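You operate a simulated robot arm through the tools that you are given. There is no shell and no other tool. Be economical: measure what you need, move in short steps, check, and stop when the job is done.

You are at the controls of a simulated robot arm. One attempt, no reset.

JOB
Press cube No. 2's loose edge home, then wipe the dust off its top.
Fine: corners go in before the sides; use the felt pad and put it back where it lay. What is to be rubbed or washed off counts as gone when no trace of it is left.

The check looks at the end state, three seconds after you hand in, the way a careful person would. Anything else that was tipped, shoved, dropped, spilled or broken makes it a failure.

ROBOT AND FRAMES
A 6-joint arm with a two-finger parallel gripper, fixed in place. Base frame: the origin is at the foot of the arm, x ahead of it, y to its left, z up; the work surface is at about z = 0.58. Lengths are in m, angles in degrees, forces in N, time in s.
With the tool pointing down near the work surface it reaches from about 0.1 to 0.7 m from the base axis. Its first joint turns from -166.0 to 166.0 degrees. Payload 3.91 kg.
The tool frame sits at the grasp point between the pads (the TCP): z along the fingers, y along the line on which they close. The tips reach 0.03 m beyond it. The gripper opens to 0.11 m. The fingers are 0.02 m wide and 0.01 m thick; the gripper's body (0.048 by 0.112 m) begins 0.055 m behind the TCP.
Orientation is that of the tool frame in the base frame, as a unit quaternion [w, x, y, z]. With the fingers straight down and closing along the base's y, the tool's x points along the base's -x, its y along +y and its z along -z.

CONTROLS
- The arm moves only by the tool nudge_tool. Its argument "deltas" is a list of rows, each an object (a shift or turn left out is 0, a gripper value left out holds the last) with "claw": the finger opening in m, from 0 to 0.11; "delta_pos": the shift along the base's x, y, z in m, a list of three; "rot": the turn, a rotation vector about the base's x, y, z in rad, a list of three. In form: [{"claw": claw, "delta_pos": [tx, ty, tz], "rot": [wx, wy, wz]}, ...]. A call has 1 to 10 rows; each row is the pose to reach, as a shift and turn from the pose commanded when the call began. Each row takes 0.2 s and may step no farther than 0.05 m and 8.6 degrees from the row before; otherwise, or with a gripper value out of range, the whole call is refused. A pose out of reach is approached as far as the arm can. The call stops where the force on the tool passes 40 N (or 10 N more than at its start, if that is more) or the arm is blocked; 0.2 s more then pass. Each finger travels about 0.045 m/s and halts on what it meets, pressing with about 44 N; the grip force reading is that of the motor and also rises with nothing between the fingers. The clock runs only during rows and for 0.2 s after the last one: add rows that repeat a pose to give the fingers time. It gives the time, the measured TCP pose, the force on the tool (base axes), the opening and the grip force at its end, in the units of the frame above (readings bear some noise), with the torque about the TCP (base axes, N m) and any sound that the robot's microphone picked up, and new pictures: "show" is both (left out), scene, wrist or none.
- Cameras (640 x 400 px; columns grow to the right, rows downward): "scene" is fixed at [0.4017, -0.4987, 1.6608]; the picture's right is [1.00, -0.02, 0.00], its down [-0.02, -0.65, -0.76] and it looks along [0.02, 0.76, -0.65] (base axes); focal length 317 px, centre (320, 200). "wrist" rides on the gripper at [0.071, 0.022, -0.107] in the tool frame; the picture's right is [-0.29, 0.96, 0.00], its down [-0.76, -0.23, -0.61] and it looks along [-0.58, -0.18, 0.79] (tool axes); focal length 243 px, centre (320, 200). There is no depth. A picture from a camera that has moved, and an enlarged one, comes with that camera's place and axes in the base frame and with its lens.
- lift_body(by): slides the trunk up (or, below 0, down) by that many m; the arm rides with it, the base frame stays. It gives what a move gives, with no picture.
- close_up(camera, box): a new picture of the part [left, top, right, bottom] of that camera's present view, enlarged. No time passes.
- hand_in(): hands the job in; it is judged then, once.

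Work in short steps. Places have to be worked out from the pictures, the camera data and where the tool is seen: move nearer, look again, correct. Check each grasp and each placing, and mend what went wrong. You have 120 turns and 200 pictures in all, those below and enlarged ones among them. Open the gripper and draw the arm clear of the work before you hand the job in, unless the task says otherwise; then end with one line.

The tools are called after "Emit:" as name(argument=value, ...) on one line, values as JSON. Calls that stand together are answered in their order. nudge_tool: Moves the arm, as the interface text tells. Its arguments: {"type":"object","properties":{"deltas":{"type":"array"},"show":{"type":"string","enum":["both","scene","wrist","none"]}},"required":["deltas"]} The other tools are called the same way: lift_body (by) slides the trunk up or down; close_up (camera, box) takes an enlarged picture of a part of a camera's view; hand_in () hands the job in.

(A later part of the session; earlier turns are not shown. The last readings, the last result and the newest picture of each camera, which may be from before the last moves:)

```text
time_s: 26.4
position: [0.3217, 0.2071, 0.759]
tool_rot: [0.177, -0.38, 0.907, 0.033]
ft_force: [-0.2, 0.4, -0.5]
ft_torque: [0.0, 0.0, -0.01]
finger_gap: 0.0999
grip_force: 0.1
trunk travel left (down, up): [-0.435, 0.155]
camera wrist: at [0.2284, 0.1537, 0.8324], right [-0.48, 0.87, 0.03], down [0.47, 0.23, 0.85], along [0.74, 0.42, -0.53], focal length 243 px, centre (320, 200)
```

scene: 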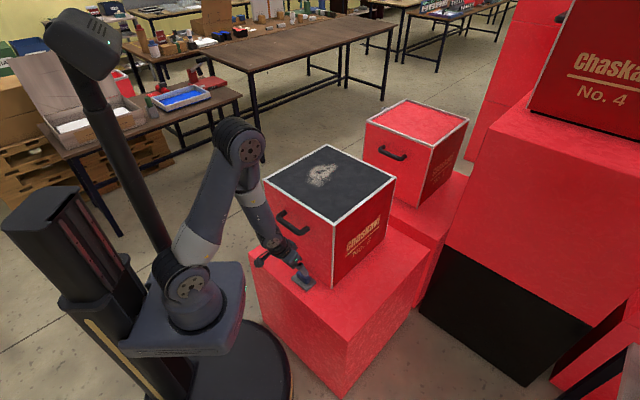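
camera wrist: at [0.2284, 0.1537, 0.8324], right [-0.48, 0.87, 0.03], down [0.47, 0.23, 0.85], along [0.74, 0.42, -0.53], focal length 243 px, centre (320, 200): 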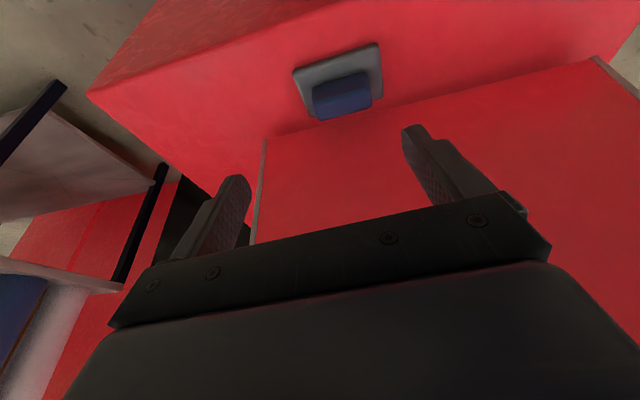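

I'm aligned in front of the pad. I'll lower the trunk another 0.07 to relax the arm, then correct the tilt and line up with the block.

Emit:
lift_body(by=-0.07)

Emit:
nudge_tool(deltas=[{"delta_pos": [0, 0.008, 0.0], "rot": [0.032, 0.015, 0.013]}, {"delta_pos": [0.004, 0.016, 0.0], "rot": [0.0645, 0.03, 0.027]}, {"delta_pos": [0.0075, 0.026, 0.0], "rot": [0.0645, 0.03, 0.027]}, {"delta_pos": [0.0075, 0.026, 0.0], "rot": [0.0645, 0.03, 0.027]}])

Emit:
close_up(camera="wrist", box=[160, 20, 480, 220])

```text
time_s: 27.5
position: [0.3211, 0.2066, 0.6889]
tool_rot: [0.178, -0.38, 0.907, 0.033]
ft_force: [-1.2, 0.0, 0.4]
ft_torque: [0.01, -0.04, -0.01]
finger_gap: 0.1
grip_force: 0.1
trunk travel left (down, up): [-0.365, 0.225]
```

```text
time_s: 28.5
position: [0.3301, 0.2335, 0.6878]
tool_rot: [0.176, -0.386, 0.903, 0.07]
ft_force: [-0.2, -0.7, 0.3]
ft_torque: [0.01, 0.0, -0.02]
finger_gap: 0.1
grip_force: 0.0
trunk travel left (down, up): [-0.365, 0.225]
camera wrist: at [0.2403, 0.1723, 0.7607], right [-0.51, 0.86, 0.1], down [0.49, 0.19, 0.85], along [0.71, 0.48, -0.52], focal length 243 px, centre (320, 200)
```

scene: 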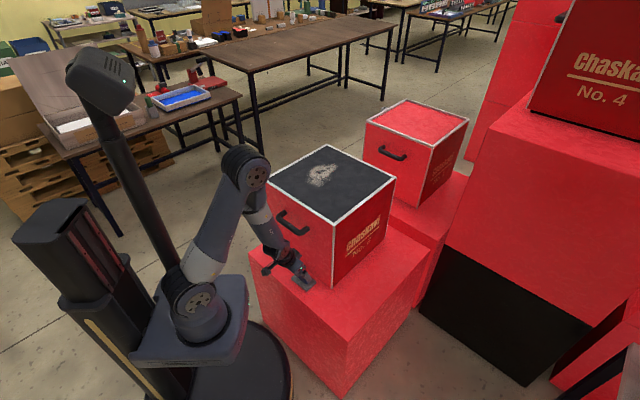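
wrist: 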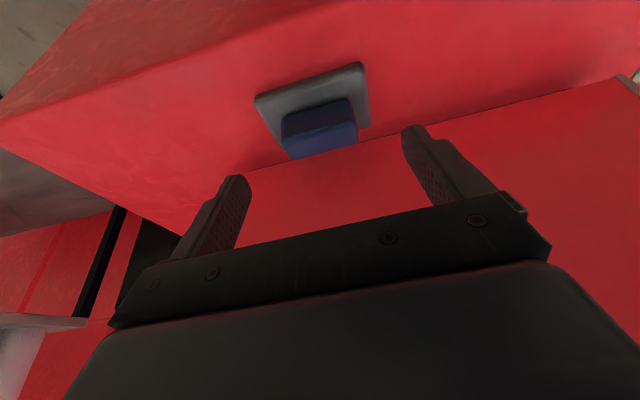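

```text
2.00 times, centred on (320, 120) of wrist
camera zoom: at [0.2403, 0.1723, 0.7607], right [-0.51, 0.86, 0.1], down [0.49, 0.19, 0.85], along [0.71, 0.48, -0.52], focal length 485 px, centre (320, 360)
```

zoom: 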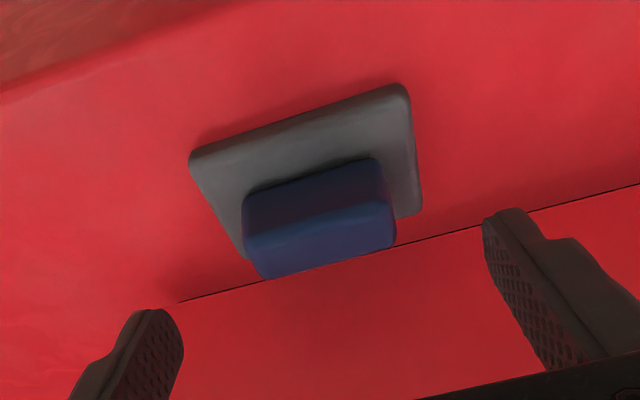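

The block is centred between the fingers as computed, with its top centre at (0.353, 0.255). I'll slide down along the tool axis to grasp height.

Emit:
nudge_tool(deltas=[{"delta_pos": [0.007, 0.0075, -0.028]}, {"delta_pos": [0.012, 0.013, -0.048]}, {"delta_pos": [0.0145, 0.015, -0.058]}, {"delta_pos": [0.0145, 0.015, -0.058]}])

Emit:
close_up(camera="wrist", box=[160, 60, 480, 260])

Emit:
close_up(camera="scene", box=[240, 220, 368, 300])

```text
time_s: 29.5
position: [0.3443, 0.2493, 0.6311]
tool_rot: [0.175, -0.386, 0.903, 0.07]
ft_force: [-0.4, 0.3, 0.6]
ft_torque: [0.01, -0.02, 0.01]
finger_gap: 0.1002
grip_force: 0.1
trunk travel left (down, up): [-0.365, 0.225]
camera wrist: at [0.2541, 0.1876, 0.7031], right [-0.51, 0.86, 0.1], down [0.49, 0.19, 0.85], along [0.71, 0.48, -0.52], focal length 243 px, centre (320, 200)
```

scene: 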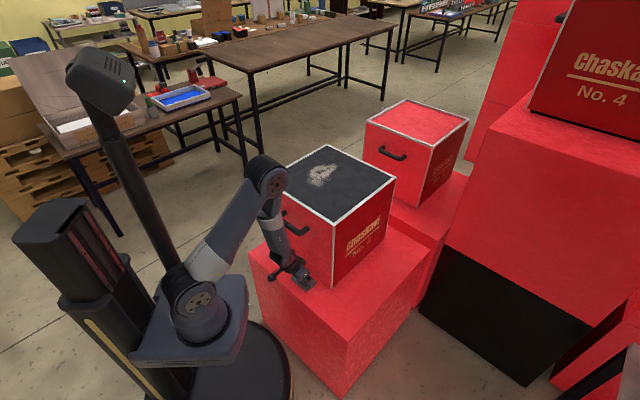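
wrist: 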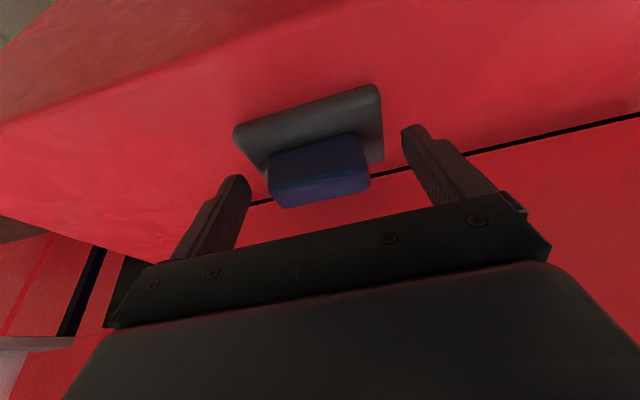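

```text
2.00 times, centred on (320, 160) of wrist
camera zoom: at [0.2541, 0.1876, 0.7031], right [-0.51, 0.86, 0.1], down [0.49, 0.19, 0.85], along [0.71, 0.48, -0.52], focal length 485 px, centre (320, 280)
```

zoom: 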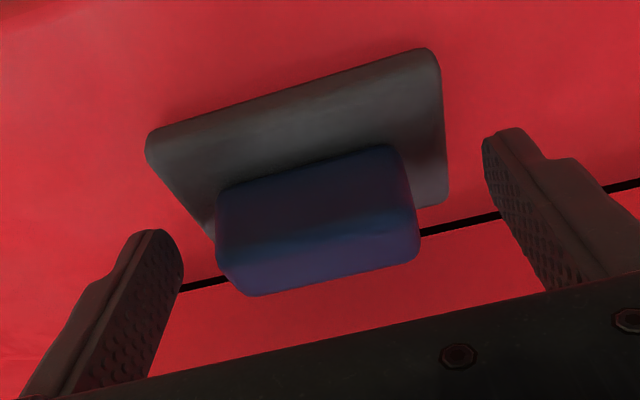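

```text
5.00 times, centred on (304, 260) of scene
camera zoom: at [0.4017, -0.4987, 1.6608], right [1.0, -0.02, 0.0], down [-0.02, -0.65, -0.76], along [0.02, 0.76, -0.65], focal length 1587 px, centre (400, -100)
```

zoom: 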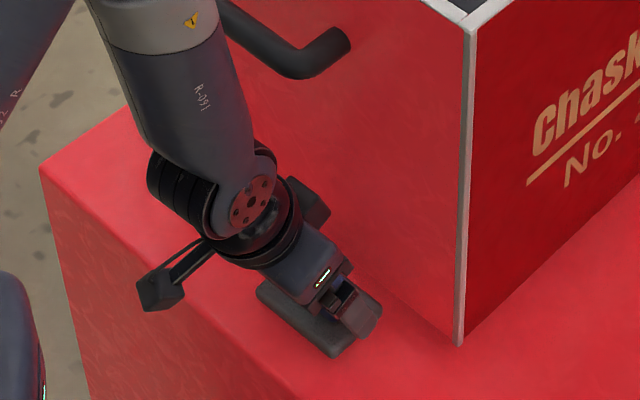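

By projection the block is centred to about 1–2 mm and the tips sit just above the pad. I'll close on it.

Emit:
nudge_tool(deltas=[{"claw": 0.08, "delta_pos": [0.001, -0.001, 0]}, {"claw": 0.0, "delta_pos": [0.001, -0.001, 0]}, {"claw": 0.0, "delta_pos": [0.001, -0.001, 0]}, {"claw": 0.0, "delta_pos": [0.001, -0.001, 0]}, {"claw": 0.0, "delta_pos": [0.001, -0.001, 0]}], show="wrist")

Emit:
close_up(camera="wrist", box=[160, 60, 480, 260])

```text
time_s: 30.7
position: [0.3445, 0.2467, 0.6311]
tool_rot: [0.176, -0.385, 0.903, 0.07]
ft_force: [0.5, -0.1, 0.6]
ft_torque: [0.07, 0.03, -0.05]
finger_gap: 0.0591
grip_force: 44.2
trunk travel left (down, up): [-0.365, 0.225]
camera wrist: at [0.255, 0.1867, 0.7031], right [-0.51, 0.86, 0.1], down [0.49, 0.19, 0.85], along [0.71, 0.48, -0.52], focal length 243 px, centre (320, 200)
```

wrist: 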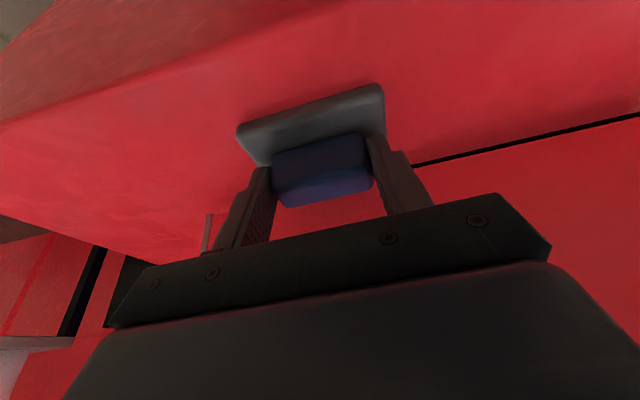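

```text
2.00 times, centred on (320, 160) of wrist
camera zoom: at [0.255, 0.1867, 0.7031], right [-0.51, 0.86, 0.1], down [0.49, 0.19, 0.85], along [0.71, 0.48, -0.52], focal length 485 px, centre (320, 280)
```

zoom: 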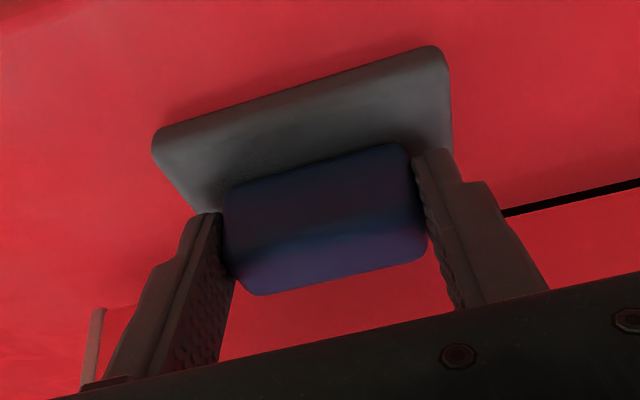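

The block is gripped (gap 0.059, 44 N) with the pad essentially unmoved. I'll remember the grasp pose (0.3445, 0.2467, 0.631) for putting it back, then lift and draw outward from the face.

Emit:
nudge_tool(deltas=[{"delta_pos": [0, 0, 0.01]}, {"delta_pos": [-0.01, -0.01, 0.025]}, {"delta_pos": [-0.025, -0.025, 0.045]}, {"delta_pos": [-0.04, -0.04, 0.065]}, {"delta_pos": [-0.05, -0.05, 0.09]}, {"delta_pos": [-0.05, -0.05, 0.1]}, {"delta_pos": [-0.05, -0.05, 0.1]}])

```text
time_s: 32.3
position: [0.2954, 0.1976, 0.7306]
tool_rot: [0.176, -0.386, 0.903, 0.07]
ft_force: [-0.8, -0.6, -1.5]
ft_torque: [0.01, -0.03, -0.04]
finger_gap: 0.0593
grip_force: 44.0
trunk travel left (down, up): [-0.365, 0.225]
camera wrist: at [0.2057, 0.1367, 0.8036], right [-0.5, 0.86, 0.1], down [0.49, 0.19, 0.85], along [0.71, 0.48, -0.52], focal length 243 px, centre (320, 200)
```

scene: 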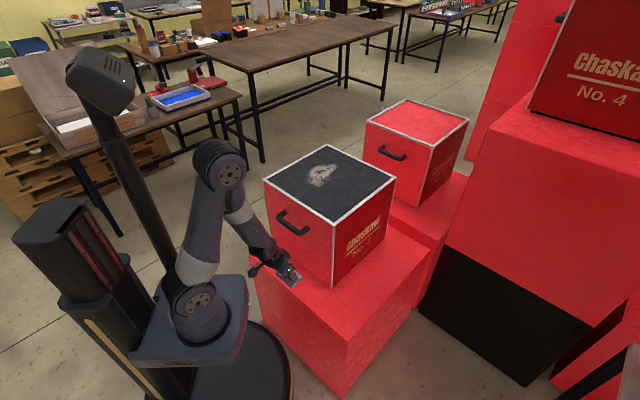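
wrist: 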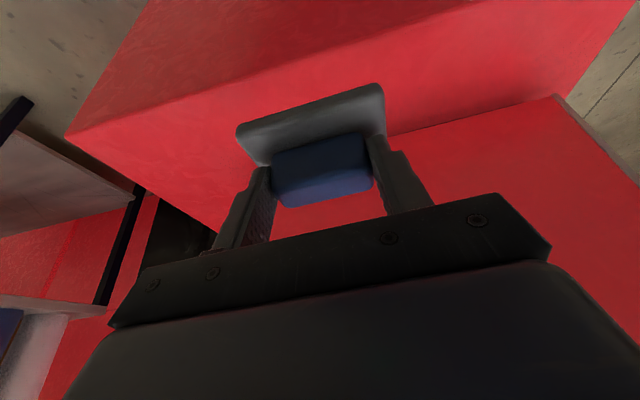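

The pad is held level. I'll raise the trunk to carry it up past the bar with about 35 mm clearance.

Emit:
lift_body(by=0.22)

Emit:
nudge_tool(deltas=[{"delta_pos": [0, 0, 0.04]}, {"delta_pos": [0, 0, 0.08]}, {"delta_pos": [0, 0, 0.11]}, {"delta_pos": [0.02, 0.03, 0.11]}, {"delta_pos": [0.04, 0.06, 0.11]}, {"delta_pos": [0.06, 0.09, 0.11]}, {"delta_pos": [0.06, 0.09, 0.11]}])

```text
time_s: 34.7
position: [0.2955, 0.1969, 0.9495]
tool_rot: [0.176, -0.386, 0.903, 0.07]
ft_force: [-0.7, 0.8, -0.9]
ft_torque: [0.01, 0.01, 0.01]
finger_gap: 0.0591
grip_force: 44.4
trunk travel left (down, up): [-0.585, 0.005]
```

```text
time_s: 36.3
position: [0.3217, 0.2249, 0.9996]
tool_rot: [0.176, -0.386, 0.902, 0.076]
ft_force: [-0.1, 0.3, -0.7]
ft_torque: [0.0, -0.05, 0.0]
finger_gap: 0.0594
grip_force: 43.6
out of reach, approached as far as the arm can: row 1, 2, 3, 4, 5, 6, 7
trunk travel left (down, up): [-0.585, 0.005]
camera wrist: at [0.2323, 0.1632, 1.0713], right [-0.51, 0.85, 0.11], down [0.49, 0.19, 0.85], along [0.71, 0.48, -0.52], focal length 243 px, centre (320, 200)
```

scene: 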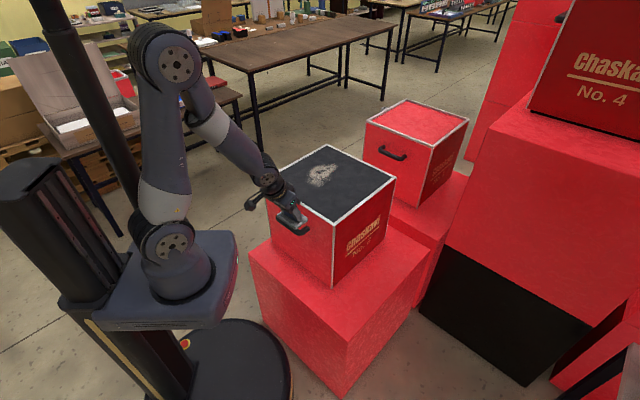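
wrist: 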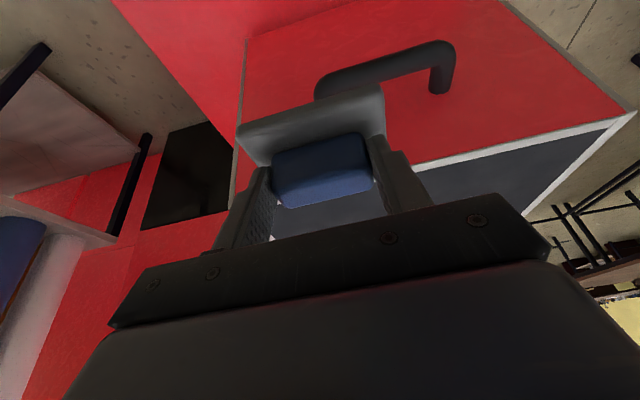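

A joint limit blocks this tilt so close in. I'll untilt in the air, rise, move over the cube, then tilt again where the reach allows it.

Emit:
nudge_tool(deltas=[{"delta_pos": [0, 0, 0.01], "rot": [-0.09, 0.09, 0]}, {"delta_pos": [0, 0, 0.03], "rot": [-0.18, 0.18, 0]}, {"delta_pos": [0, 0, 0.06], "rot": [-0.25, 0.25, 0]}, {"delta_pos": [0, 0, 0.1], "rot": [-0.25, 0.25, 0]}, {"delta_pos": [0.02, 0.035, 0.11], "rot": [-0.25, 0.25, 0]}, {"delta_pos": [0.04, 0.07, 0.11], "rot": [-0.25, 0.25, 0]}, {"delta_pos": [0.06, 0.105, 0.11], "rot": [-0.25, 0.25, 0]}, {"delta_pos": [0.08, 0.14, 0.11], "rot": [-0.25, 0.25, 0]}, {"delta_pos": [0.08, 0.14, 0.11], "rot": [-0.25, 0.25, 0]}])

```text
time_s: 38.3
position: [0.3705, 0.3791, 1.0853]
tool_rot: [-0.016, -0.378, 0.917, 0.126]
ft_force: [-0.6, 1.2, -0.5]
ft_torque: [-0.02, 0.0, -0.01]
finger_gap: 0.0595
grip_force: 43.7
out of reach, approached as far as the arm can: row 1, 2, 3, 4, 5, 6, 7, 8, 9
trunk travel left (down, up): [-0.585, 0.005]
camera wrist: at [0.3185, 0.3215, 1.19], right [-0.45, 0.86, 0.25], down [0.78, 0.24, 0.58], along [0.44, 0.46, -0.77], focal length 243 px, centre (320, 200)
```

scene: 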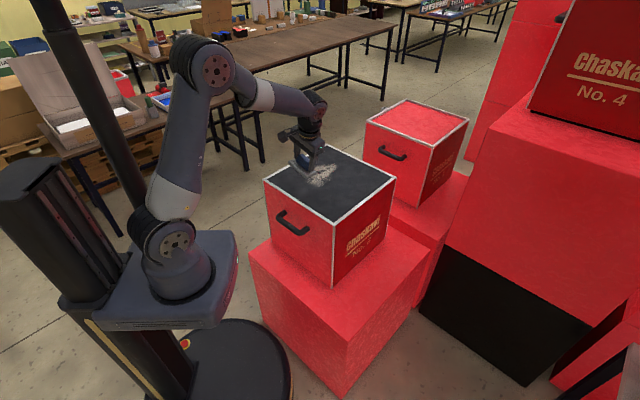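
wrist: 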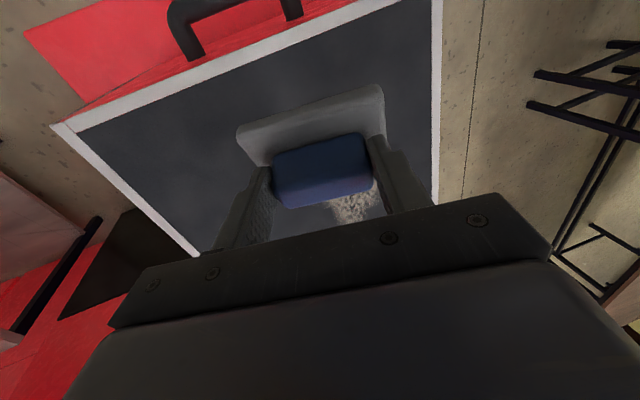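

That odd tilt looks like a wrist singularity, with the forearm aligned with the tool. Here the forearm is shallow, so I'll restore the pad-level orientation at this safe height.

Emit:
nudge_tool(deltas=[{"rot": [0.015, -0.132, -0.007]}, {"rot": [0.031, -0.264, -0.014]}, {"rot": [0.047, -0.398, -0.021]}, {"delta_pos": [0.01, 0.01, 0.0], "rot": [0.047, -0.398, -0.021]}])

```text
time_s: 39.3
position: [0.3585, 0.3833, 1.051]
tool_rot: [0.158, -0.362, 0.906, 0.153]
ft_force: [1.1, -0.9, -1.1]
ft_torque: [0.02, 0.03, -0.03]
finger_gap: 0.0594
grip_force: 44.0
out of reach, approached as far as the arm can: row 1, 2, 3, 4
trunk travel left (down, up): [-0.585, 0.005]
camera wrist: at [0.2755, 0.3134, 1.1227], right [-0.48, 0.84, 0.27], down [0.58, 0.06, 0.81], along [0.66, 0.54, -0.51], focal length 243 px, centre (320, 200)
```

scene: 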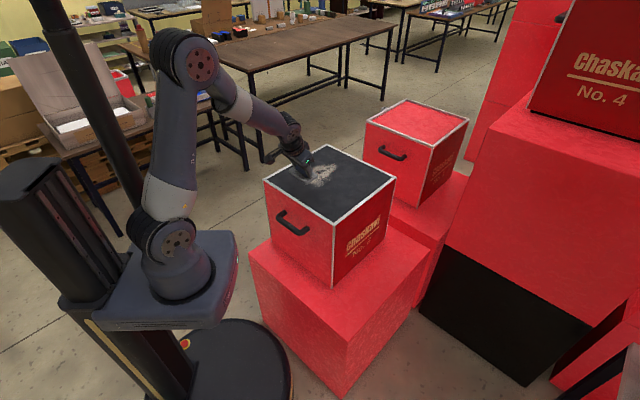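
wrist: 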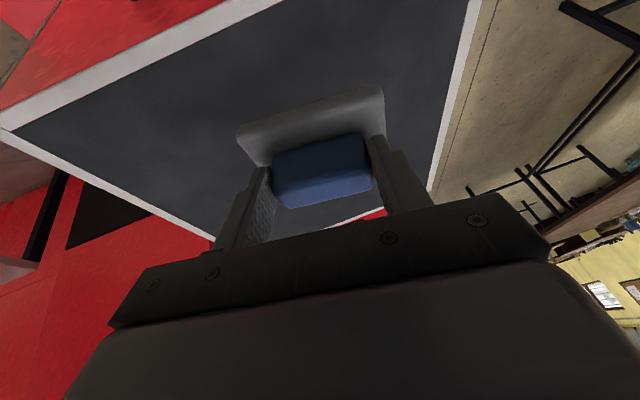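

The wrist is caught near its singular posture. I'll move farther out and higher, where the forearm is shallow, and bring the tool to vertical there to get a clean wrist bend.

Emit:
nudge_tool(deltas=[{"delta_pos": [0.01, 0.01, 0.03], "rot": [-0.1, 0.04, 0.012]}, {"delta_pos": [0.03, 0.025, 0.055], "rot": [-0.2, 0.085, 0.024]}, {"delta_pos": [0.05, 0.045, 0.07], "rot": [-0.3, 0.128, 0.036]}, {"delta_pos": [0.07, 0.065, 0.07], "rot": [-0.409, 0.171, 0.049]}, {"delta_pos": [0.09, 0.085, 0.07], "rot": [-0.409, 0.171, 0.049]}, {"delta_pos": [0.09, 0.085, 0.07], "rot": [-0.409, 0.171, 0.049]}])

```text
time_s: 40.7
position: [0.4453, 0.4375, 1.0972]
tool_rot: [-0.032, -0.392, 0.91, 0.132]
ft_force: [-0.9, 0.7, -1.1]
ft_torque: [0.04, -0.02, 0.01]
finger_gap: 0.059
grip_force: 44.4
out of reach, approached as far as the arm can: row 1, 2, 3, 4, 5, 6
trunk travel left (down, up): [-0.585, 0.005]
camera wrist: at [0.397, 0.3779, 1.2029], right [-0.48, 0.84, 0.27], down [0.79, 0.27, 0.56], along [0.4, 0.48, -0.78], focal length 243 px, centre (320, 200)
```

scene: 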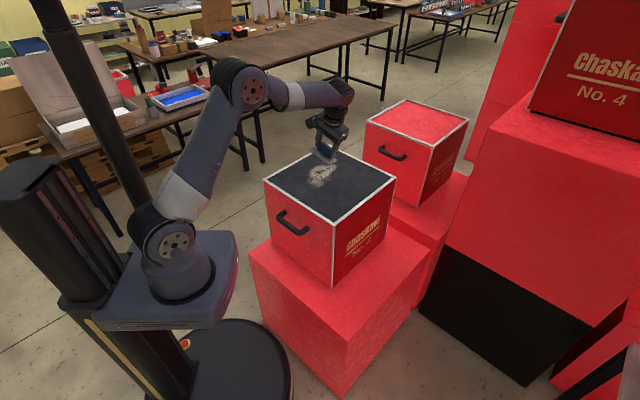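
wrist: 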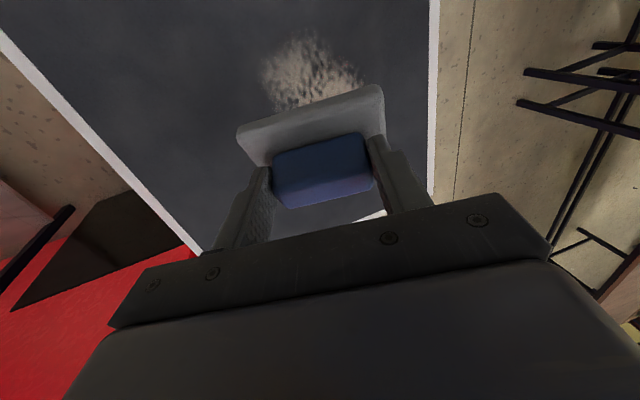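

The leftover sideways roll of about 0.27 rad fits the forearm roll sitting at its limit on the flipped branch. A yawed grip, leaning sideways, should stay inside that limit with the pad level, so I'll turn about 70° in place high above the cube.

Emit:
nudge_tool(deltas=[{"rot": [0.034, -0.038, 0.127]}, {"rot": [0.068, -0.076, 0.255]}, {"rot": [0.102, -0.113, 0.382]}, {"rot": [0.136, -0.151, 0.509]}, {"rot": [0.169, -0.189, 0.637]}, {"rot": [0.203, -0.227, 0.764]}, {"rot": [0.237, -0.264, 0.891]}, {"rot": [0.271, -0.302, 1.019]}, {"rot": [0.305, -0.34, 1.146]}, {"rot": [0.305, -0.34, 1.146]}])

```text
time_s: 42.9
position: [0.4453, 0.4372, 1.0971]
tool_rot: [-0.104, 0.836, -0.516, -0.158]
ft_force: [-0.1, 0.3, -0.3]
ft_torque: [0.0, 0.01, -0.02]
finger_gap: 0.0592
grip_force: 44.1
trunk travel left (down, up): [-0.585, 0.005]
camera wrist: at [0.4716, 0.3324, 1.1697], right [-0.98, -0.18, 0.1], down [-0.01, 0.53, 0.85], along [-0.21, 0.83, -0.52], focal length 243 px, centre (320, 200)
```

scene: 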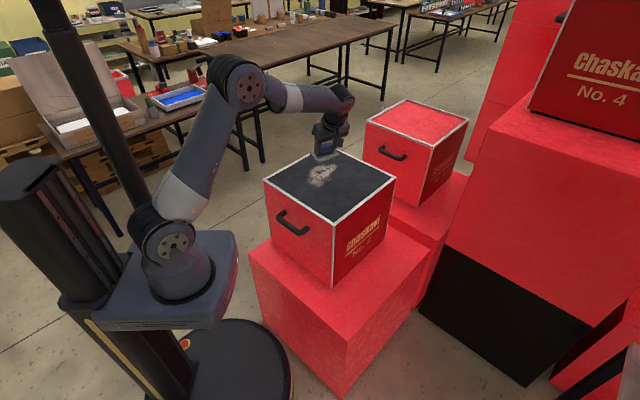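
wrist: 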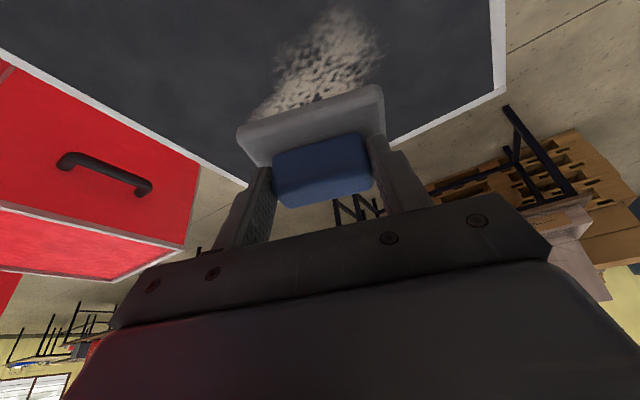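

The orientation is now exact, with the pad level. The dust spans x≈0.37–0.50 and y≈0.41–0.56. I'll go to the near-left start of the patch and lower gently to contact.

Emit:
nudge_tool(deltas=[{"delta_pos": [-0.027, -0.02, -0.02]}, {"delta_pos": [-0.054, -0.045, -0.05]}, {"delta_pos": [-0.054, -0.045, -0.085]}, {"delta_pos": [-0.054, -0.045, -0.095]}, {"delta_pos": [-0.054, -0.045, -0.1]}, {"delta_pos": [-0.054, -0.045, -0.103]}, {"delta_pos": [-0.054, -0.045, -0.106]}])

```text
time_s: 44.5
position: [0.3912, 0.3921, 0.9911]
tool_rot: [-0.104, 0.835, -0.517, -0.159]
ft_force: [0.5, -0.1, -1.1]
ft_torque: [0.0, 0.03, 0.03]
finger_gap: 0.0592
grip_force: 44.2
trunk travel left (down, up): [-0.585, 0.005]
camera wrist: at [0.4175, 0.2874, 1.0637], right [-0.98, -0.18, 0.1], down [-0.01, 0.53, 0.85], along [-0.21, 0.83, -0.52], focal length 243 px, centre (320, 200)
```

scene: 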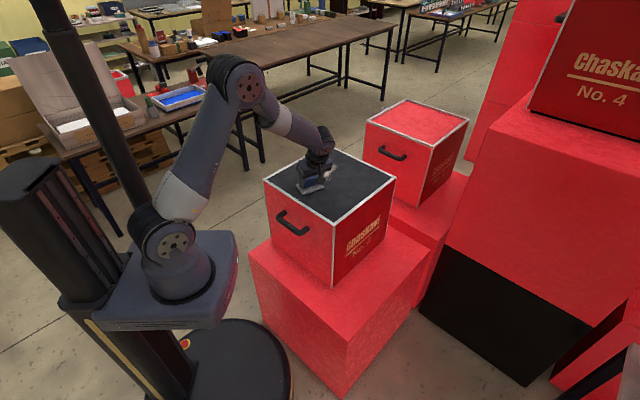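
wrist: 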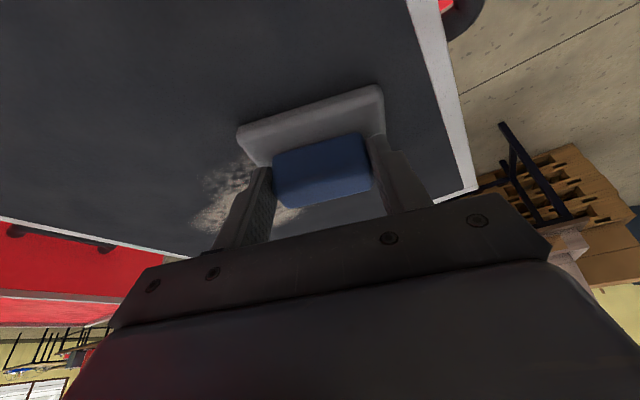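

No contact yet. I'll keep going down in 1.5 mm steps.

Emit:
nudge_tool(deltas=[{"delta_pos": [0, 0, -0.002]}, {"delta_pos": [0, 0, -0.0035]}, {"delta_pos": [0, 0, -0.005]}, {"delta_pos": [0, 0, -0.0065]}, {"delta_pos": [0, 0, -0.008]}], show="none")

```text
time_s: 45.5
position: [0.3925, 0.3918, 0.9895]
tool_rot: [-0.109, 0.835, -0.516, -0.158]
ft_force: [-4.2, -6.3, 17.8]
ft_torque: [-0.74, 0.51, 0.03]
finger_gap: 0.0592
grip_force: 44.1
trunk travel left (down, up): [-0.585, 0.005]
stopped in row 5: the force on the tool passed its limit at 42 N (the readings are from after the stop); the commanded pose is now the measured one
```

Contact is at about z 0.989 with roughly 18 N. I'll slide the first lane along +y at this height and watch the force.

Emit:
nudge_tool(deltas=[{"delta_pos": [0, 0.0, 0.001]}, {"delta_pos": [0, 0.02, 0.001]}, {"delta_pos": [0, 0.04, 0.001]}, {"delta_pos": [0, 0.06, 0.001]}, {"delta_pos": [0, 0.08, 0.001]}, {"delta_pos": [0, 0.1, 0.001]}, {"delta_pos": [0, 0.12, 0.001]}, {"delta_pos": [0, 0.14, 0.001]}])

Emit:
close_up(camera="scene", box=[250, 130, 410, 230])

```text
time_s: 47.3
position: [0.3904, 0.5321, 0.9892]
tool_rot: [-0.109, 0.834, -0.517, -0.159]
ft_force: [-1.5, -7.1, 14.7]
ft_torque: [-0.57, 0.47, 0.23]
finger_gap: 0.0592
grip_force: 43.9
trunk travel left (down, up): [-0.585, 0.005]
camera wrist: at [0.417, 0.4274, 1.0616], right [-0.98, -0.18, 0.09], down [-0.02, 0.52, 0.85], along [-0.2, 0.83, -0.51], focal length 243 px, centre (320, 200)
```

scene: 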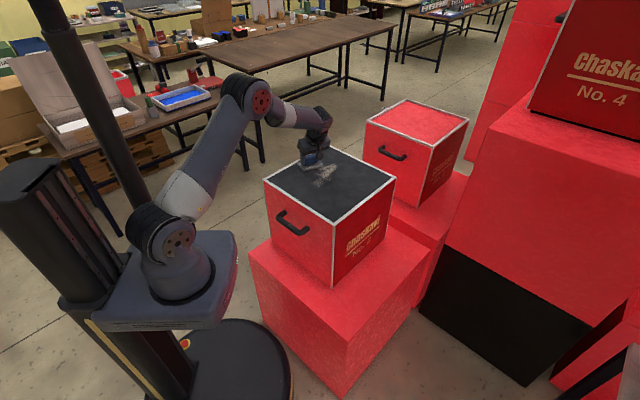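
wrist: 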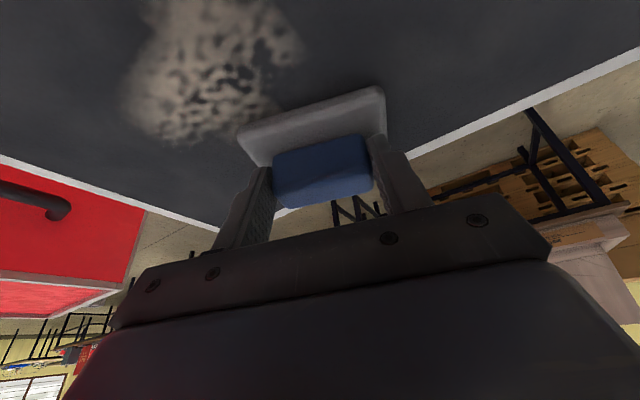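

```text
4.00 times, centred on (330, 180) of scene
camera zoom: at [0.4017, -0.4987, 1.6608], right [1.0, -0.02, 0.0], down [-0.02, -0.65, -0.76], along [0.02, 0.76, -0.65], focal length 1270 px, centre (280, 280)
```

zoom: 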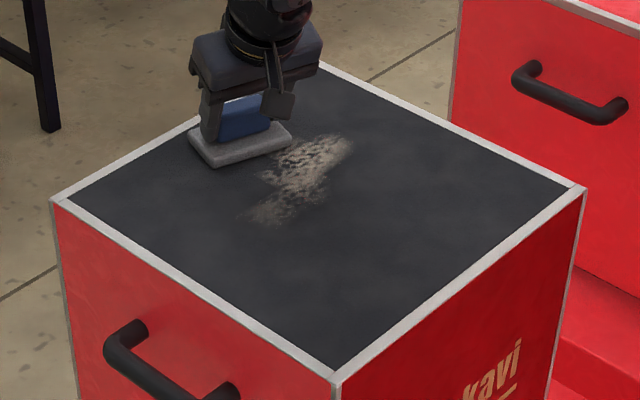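

The wipe removes the dust. Next lane: over 45 mm in +x, then back along −y.

Emit:
nudge_tool(deltas=[{"delta_pos": [0.02, 0.01, 0]}, {"delta_pos": [0.045, 0.01, 0]}, {"delta_pos": [0.045, -0.015, 0]}, {"delta_pos": [0.045, -0.04, 0]}, {"delta_pos": [0.045, -0.065, 0]}, {"delta_pos": [0.045, -0.09, 0]}, {"delta_pos": [0.045, -0.115, 0]}, {"delta_pos": [0.045, -0.14, 0]}], show="none")

Emit:
nudge_tool(deltas=[{"delta_pos": [0.02, 0, 0]}, {"delta_pos": [0.045, 0.0, 0]}, {"delta_pos": [0.045, 0.025, 0]}, {"delta_pos": [0.045, 0.05, 0]}, {"delta_pos": [0.045, 0.075, 0]}, {"delta_pos": [0.045, 0.1, 0]}, {"delta_pos": [0.045, 0.125, 0]}, {"delta_pos": [0.045, 0.145, 0]}])

Emit:
close_up(camera="scene", box=[250, 130, 410, 230])

```text
time_s: 49.1
position: [0.4372, 0.3931, 0.9898]
tool_rot: [-0.108, 0.834, -0.517, -0.158]
ft_force: [0.4, 6.7, 24.3]
ft_torque: [-0.01, 1.05, -0.33]
finger_gap: 0.0594
grip_force: 44.1
trunk travel left (down, up): [-0.585, 0.005]
```

```text
time_s: 50.9
position: [0.4816, 0.537, 0.9899]
tool_rot: [-0.108, 0.834, -0.517, -0.158]
ft_force: [-0.5, -4.5, 10.6]
ft_torque: [-0.33, 0.27, 0.18]
finger_gap: 0.0595
grip_force: 43.8
trunk travel left (down, up): [-0.585, 0.005]
camera wrist: at [0.5068, 0.4323, 1.0613], right [-0.98, -0.18, 0.09], down [-0.02, 0.52, 0.85], along [-0.21, 0.83, -0.51], focal length 243 px, centre (320, 200)
```

scene: 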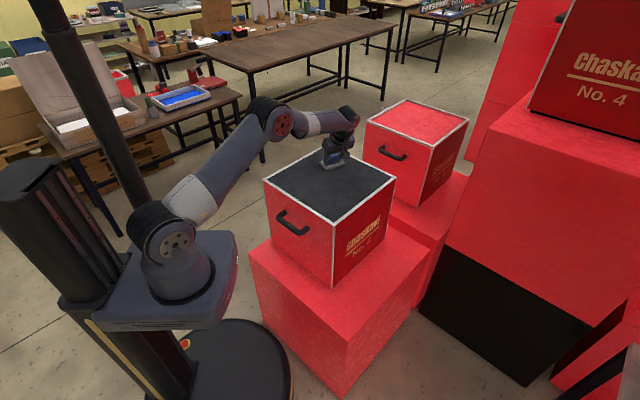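
wrist: 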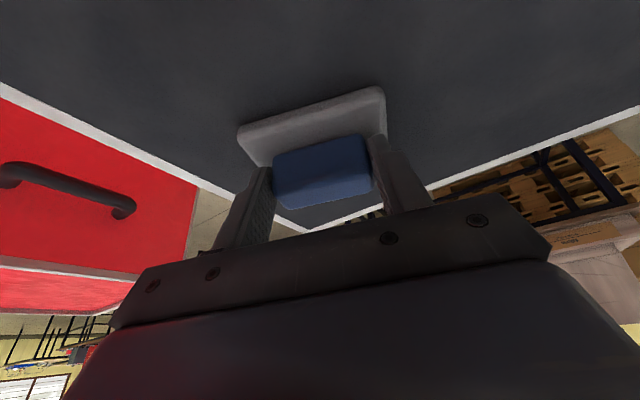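

```text
4.00 times, centred on (330, 180) of scene
camera zoom: at [0.4017, -0.4987, 1.6608], right [1.0, -0.02, 0.0], down [-0.02, -0.65, -0.76], along [0.02, 0.76, -0.65], focal length 1270 px, centre (280, 280)
```

zoom: 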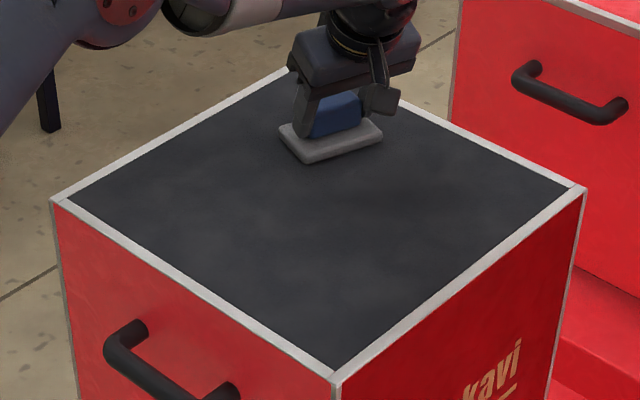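

The visible area looks clean. I'll add overlapping passes around the far edge and between the lanes to catch any faint remains.

Emit:
nudge_tool(deltas=[{"delta_pos": [0, 0.02, 0]}, {"delta_pos": [0.02, 0.02, 0]}, {"delta_pos": [0.02, -0.01, 0]}, {"delta_pos": [0.02, -0.04, 0]}, {"delta_pos": [0.02, -0.07, 0]}, {"delta_pos": [-0.01, -0.085, 0]}, {"delta_pos": [-0.02, -0.06, 0]}, {"delta_pos": [-0.02, -0.03, 0]}, {"delta_pos": [-0.02, 0.0, 0]}, {"delta_pos": [-0.02, 0.025, 0]}], show="none")

Emit:
nudge_tool(deltas=[{"delta_pos": [-0.03, 0.0, 0]}, {"delta_pos": [-0.045, -0.025, 0]}, {"delta_pos": [-0.045, -0.055, 0]}, {"delta_pos": [-0.045, -0.085, 0]}, {"delta_pos": [-0.045, -0.115, 0]}, {"delta_pos": [-0.045, -0.145, 0]}, {"delta_pos": [-0.045, -0.175, 0]}, {"delta_pos": [-0.045, -0.175, 0.03]}, {"delta_pos": [-0.045, -0.175, 0.07]}, {"delta_pos": [-0.035, -0.155, 0.11]}])

Emit:
close_up(camera="scene", box=[250, 130, 410, 230])

```text
time_s: 53.1
position: [0.462, 0.5614, 0.9894]
tool_rot: [-0.109, 0.834, -0.517, -0.158]
ft_force: [0.2, -2.2, 9.5]
ft_torque: [-0.3, 0.42, 0.19]
finger_gap: 0.0592
grip_force: 44.2
trunk travel left (down, up): [-0.585, 0.005]
```

```text
time_s: 55.3
position: [0.4273, 0.4092, 1.0993]
tool_rot: [-0.107, 0.835, -0.517, -0.157]
ft_force: [0.0, -0.6, -1.9]
ft_torque: [-0.06, -0.01, -0.01]
finger_gap: 0.0595
grip_force: 44.3
trunk travel left (down, up): [-0.585, 0.005]
camera wrist: at [0.4529, 0.3038, 1.172], right [-0.98, -0.18, 0.09], down [-0.02, 0.52, 0.85], along [-0.21, 0.83, -0.52], focal length 243 px, centre (320, 200)
```

scene: 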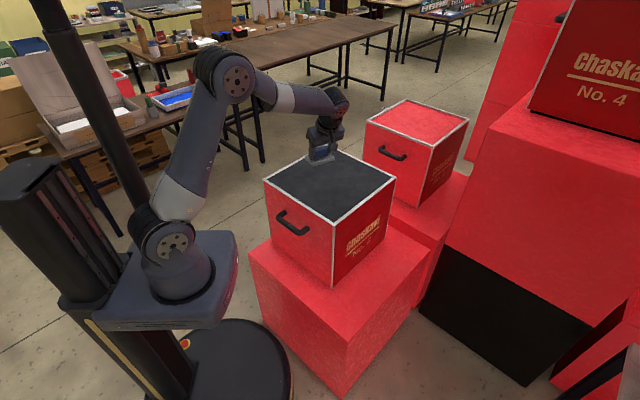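
wrist: 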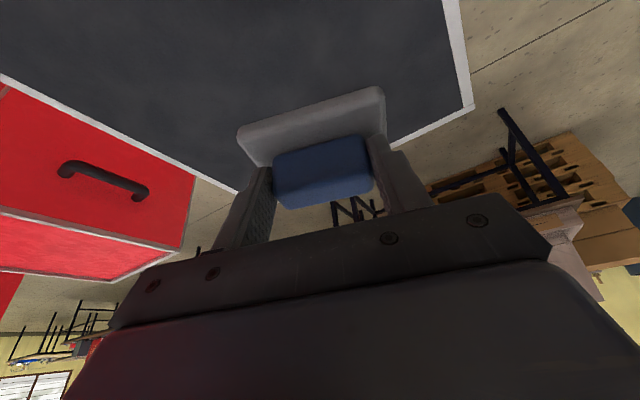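

```text
4.00 times, centred on (330, 180) of scene
camera zoom: at [0.4017, -0.4987, 1.6608], right [1.0, -0.02, 0.0], down [-0.02, -0.65, -0.76], along [0.02, 0.76, -0.65], focal length 1270 px, centre (280, 280)
```

zoom: 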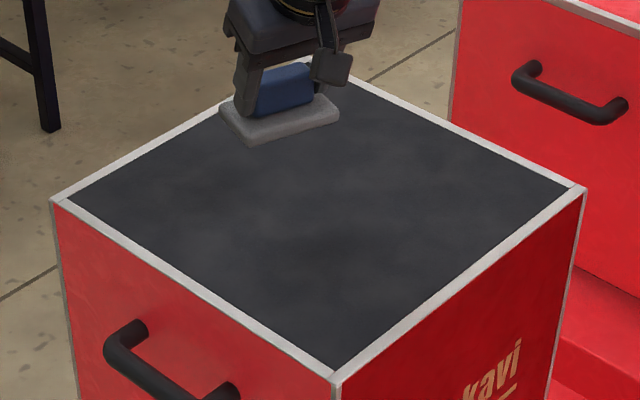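

The visible top is clean and the trim is flush. Now I'll return the pad: back out toward the base, above and in front of the cube face, keeping this orientation.

Emit:
nudge_tool(deltas=[{"delta_pos": [-0.022, -0.035, 0]}, {"delta_pos": [-0.044, -0.07, 0]}, {"delta_pos": [-0.066, -0.105, 0]}, {"delta_pos": [-0.088, -0.14, 0]}, {"delta_pos": [-0.11, -0.175, 0]}, {"delta_pos": [-0.132, -0.21, 0]}, {"delta_pos": [-0.132, -0.21, 0]}])

Emit:
close_up(camera="scene", box=[250, 130, 410, 230])

```text
time_s: 56.9
position: [0.2945, 0.1976, 1.0999]
tool_rot: [-0.108, 0.835, -0.516, -0.159]
ft_force: [-0.8, -0.1, -0.8]
ft_torque: [0.02, -0.07, 0.05]
finger_gap: 0.0594
grip_force: 44.0
trunk travel left (down, up): [-0.585, 0.005]
camera wrist: at [0.3213, 0.0929, 1.1714], right [-0.98, -0.18, 0.09], down [-0.02, 0.52, 0.85], along [-0.21, 0.83, -0.51], focal length 243 px, centre (320, 200)
```

scene: 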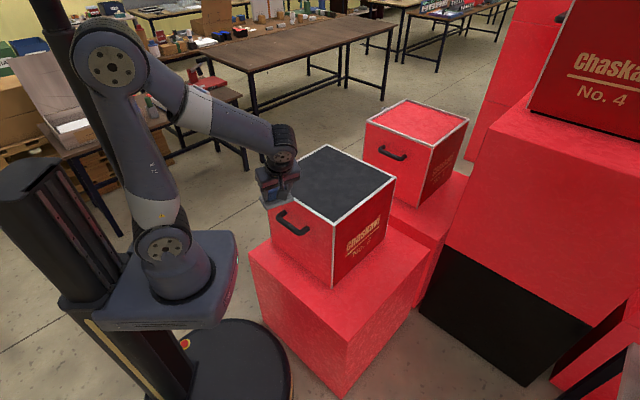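
wrist: 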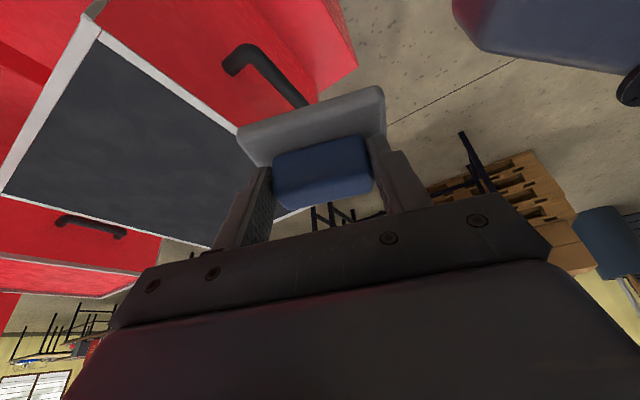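

```text
4.00 times, centred on (330, 180) of scene
camera zoom: at [0.4017, -0.4987, 1.6608], right [1.0, -0.02, 0.0], down [-0.02, -0.65, -0.76], along [0.02, 0.76, -0.65], focal length 1270 px, centre (280, 280)
```

zoom: 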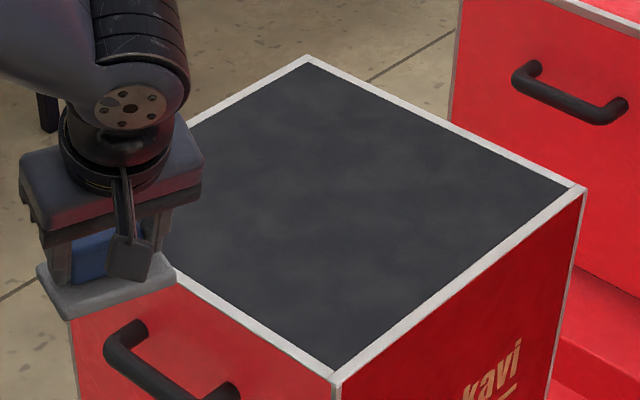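

The whole top is visibly clean. I'll lower the arm in this orientation and slightly farther out, clear of the bar, then bring the trunk down.

Emit:
nudge_tool(deltas=[{"delta_pos": [-0.009, -0.01, -0.035]}, {"delta_pos": [-0.009, -0.01, -0.07]}, {"delta_pos": [-0.009, -0.01, -0.105]}, {"delta_pos": [-0.009, -0.01, -0.135]}, {"delta_pos": [-0.009, -0.01, -0.135]}])

```text
time_s: 58.1
position: [0.2867, 0.1863, 0.9623]
tool_rot: [-0.107, 0.835, -0.517, -0.158]
ft_force: [-0.3, -0.3, -1.8]
ft_torque: [-0.04, -0.03, 0.0]
finger_gap: 0.0595
grip_force: 43.3
trunk travel left (down, up): [-0.585, 0.005]
camera wrist: at [0.3136, 0.0818, 1.035], right [-0.98, -0.18, 0.09], down [-0.02, 0.52, 0.85], along [-0.21, 0.83, -0.51], focal length 243 px, centre (320, 200)
```

scene: 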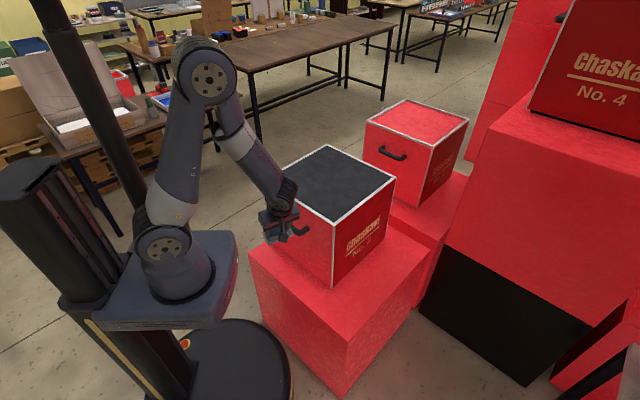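
wrist: 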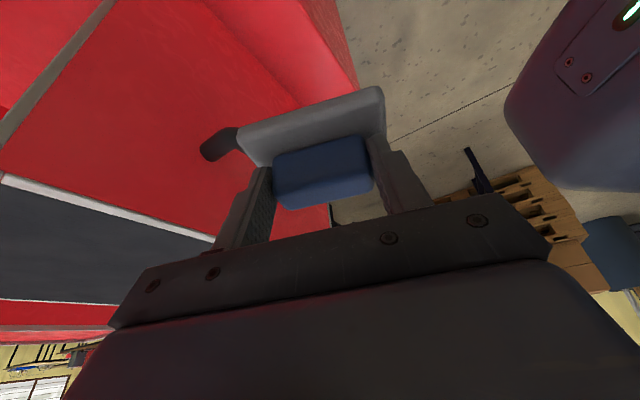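

All is exact. I'll lower the trunk 0.22 m (about 35 mm clearance to the bar).

Emit:
lift_body(by=-0.22)

Emit:
nudge_tool(deltas=[{"rot": [0, 0, -0.13]}, {"rot": [0, 0, -0.26]}, {"rot": [0, 0, -0.39]}, {"rot": [0, 0, -0.52]}])

```text
time_s: 60.4
position: [0.2877, 0.1867, 0.7428]
tool_rot: [-0.107, 0.835, -0.516, -0.158]
ft_force: [0.5, -0.3, -0.4]
ft_torque: [0.02, 0.0, 0.01]
finger_gap: 0.0589
grip_force: 44.3
trunk travel left (down, up): [-0.365, 0.225]
```

```text
time_s: 61.4
position: [0.2871, 0.1859, 0.7435]
tool_rot: [0.145, -0.673, 0.715, 0.126]
ft_force: [-0.2, 0.0, -1.4]
ft_torque: [0.0, -0.02, 0.0]
finger_gap: 0.0593
grip_force: 44.2
trunk travel left (down, up): [-0.365, 0.225]
camera wrist: at [0.2576, 0.0826, 0.8152], right [-0.94, 0.33, 0.09], down [0.25, 0.46, 0.85], along [0.24, 0.82, -0.51], focal length 243 px, centre (320, 200)
```

scene: 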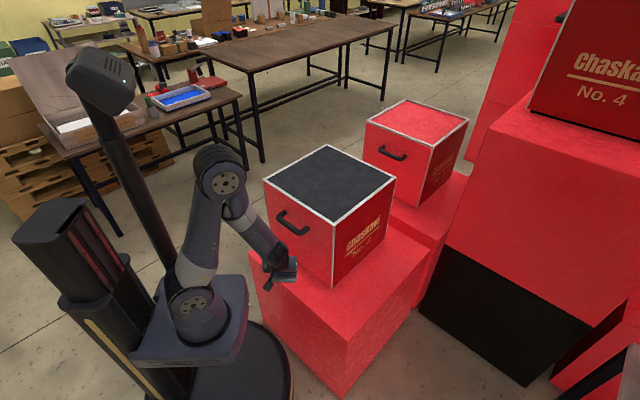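
wrist: 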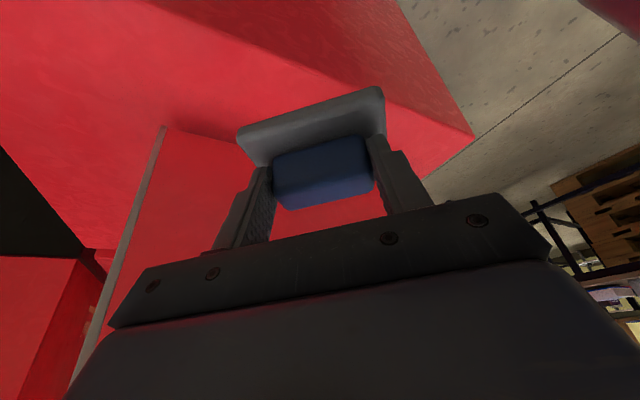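

Tracking is exact. I'll continue the yaw while moving a little outward and down toward the staging point.

Emit:
nudge_tool(deltas=[{"delta_pos": [0.01, 0.01, -0.015], "rot": [0, 0, -0.12]}, {"delta_pos": [0.02, 0.02, -0.03], "rot": [0, 0, -0.24]}, {"delta_pos": [0.025, 0.025, -0.045], "rot": [0, 0, -0.36]}, {"delta_pos": [0.025, 0.025, -0.045], "rot": [0, 0, -0.48]}, {"delta_pos": [0.025, 0.025, -0.045], "rot": [0, 0, -0.6]}, {"delta_pos": [0.025, 0.025, -0.045], "rot": [0, 0, -0.7]}, {"delta_pos": [0.025, 0.025, -0.045], "rot": [0, 0, -0.7]}])

```text
time_s: 63.0
position: [0.312, 0.2111, 0.6975]
tool_rot: [0.178, -0.388, 0.902, 0.067]
ft_force: [0.1, -0.9, -0.4]
ft_torque: [-0.02, 0.01, 0.03]
finger_gap: 0.0592
grip_force: 44.0
trunk travel left (down, up): [-0.365, 0.225]
camera wrist: at [0.2223, 0.1516, 0.7701], right [-0.51, 0.86, 0.09], down [0.49, 0.2, 0.85], along [0.71, 0.48, -0.51], focal length 243 px, centre (320, 200)
```

scene: 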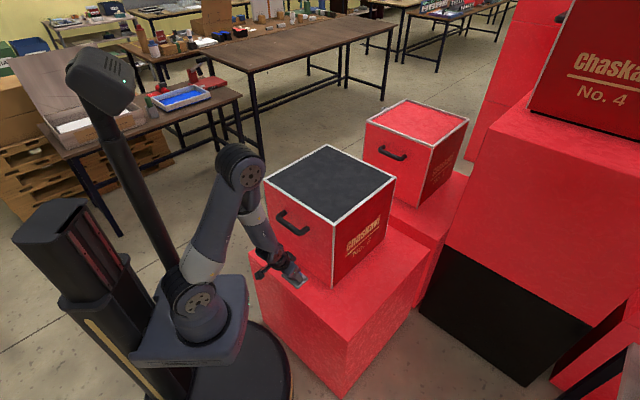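
wrist: 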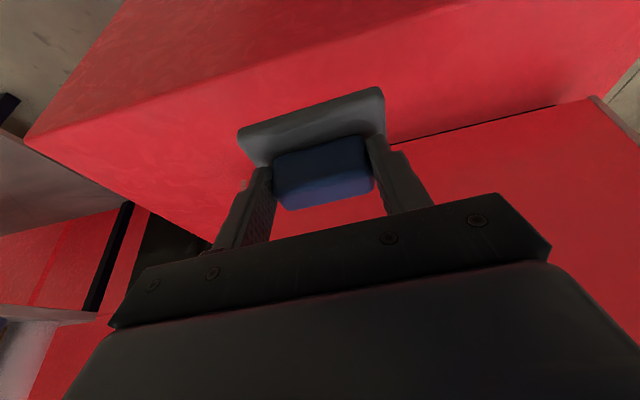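

The grasp orientation is recovered exactly. I'll follow the approach line back to the recorded grasp pose and set the pad down gently.

Emit:
nudge_tool(deltas=[{"delta_pos": [0.018, 0.0225, -0.012]}, {"delta_pos": [0.028, 0.032, -0.032]}, {"delta_pos": [0.032, 0.0365, -0.046]}, {"delta_pos": [0.032, 0.0365, -0.057]}, {"delta_pos": [0.032, 0.0365, -0.062]}, {"delta_pos": [0.032, 0.0365, -0.0645]}, {"delta_pos": [0.032, 0.0365, -0.066]}])

Emit:
close_up(camera="wrist", box=[160, 60, 480, 260])

```text
time_s: 64.6
position: [0.3436, 0.247, 0.632]
tool_rot: [0.18, -0.388, 0.901, 0.068]
ft_force: [0.0, 0.3, -0.8]
ft_torque: [-0.01, -0.01, 0.03]
finger_gap: 0.0595
grip_force: 44.4
trunk travel left (down, up): [-0.365, 0.225]
camera wrist: at [0.254, 0.1872, 0.7046], right [-0.51, 0.86, 0.09], down [0.48, 0.2, 0.85], along [0.71, 0.48, -0.51], focal length 243 px, centre (320, 200)
```

scene: 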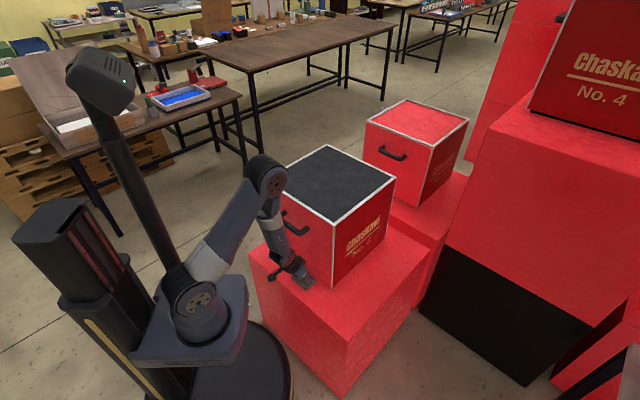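
wrist: 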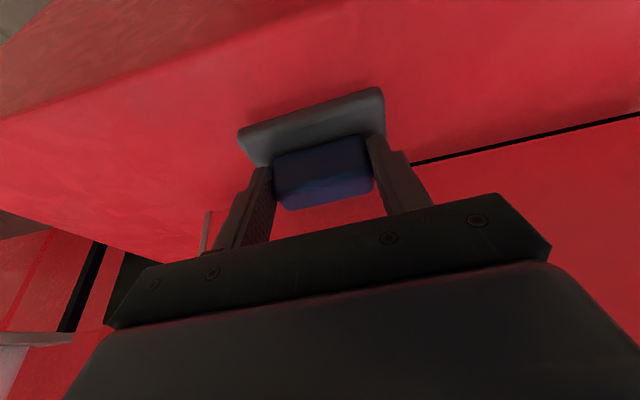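

```text
2.00 times, centred on (320, 160) of wrist
camera zoom: at [0.254, 0.1872, 0.7046], right [-0.51, 0.86, 0.09], down [0.48, 0.2, 0.85], along [0.71, 0.48, -0.51], focal length 485 px, centre (320, 280)
```

zoom: 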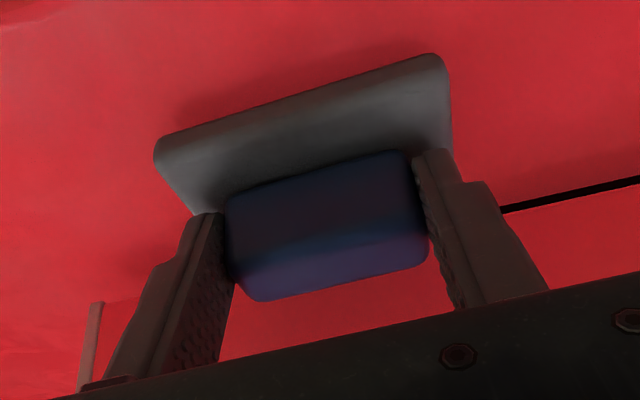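

The pad has slid a couple of mm in the grip from pressing, so it is just above the surface. I'll step down until light contact.

Emit:
nudge_tool(deltas=[{"delta_pos": [0, 0, -0.001]}, {"delta_pos": [0, 0, -0.002]}], show="none")

```text
time_s: 65.2
position: [0.3441, 0.2487, 0.6302]
tool_rot: [0.179, -0.388, 0.902, 0.068]
ft_force: [0.0, 1.0, 0.2]
ft_torque: [-0.01, 0.05, 0.01]
finger_gap: 0.0594
grip_force: 43.8
trunk travel left (down, up): [-0.365, 0.225]
```

Emit:
nudge_tool(deltas=[{"delta_pos": [0, 0, -0.001]}, {"delta_pos": [0, 0, -0.0015]}], show="none")

```text
time_s: 65.8
position: [0.3441, 0.2485, 0.6298]
tool_rot: [0.179, -0.388, 0.901, 0.067]
ft_force: [-0.3, -1.4, 11.9]
ft_torque: [0.12, 0.63, 0.12]
finger_gap: 0.0593
grip_force: 44.0
trunk travel left (down, up): [-0.365, 0.225]
```

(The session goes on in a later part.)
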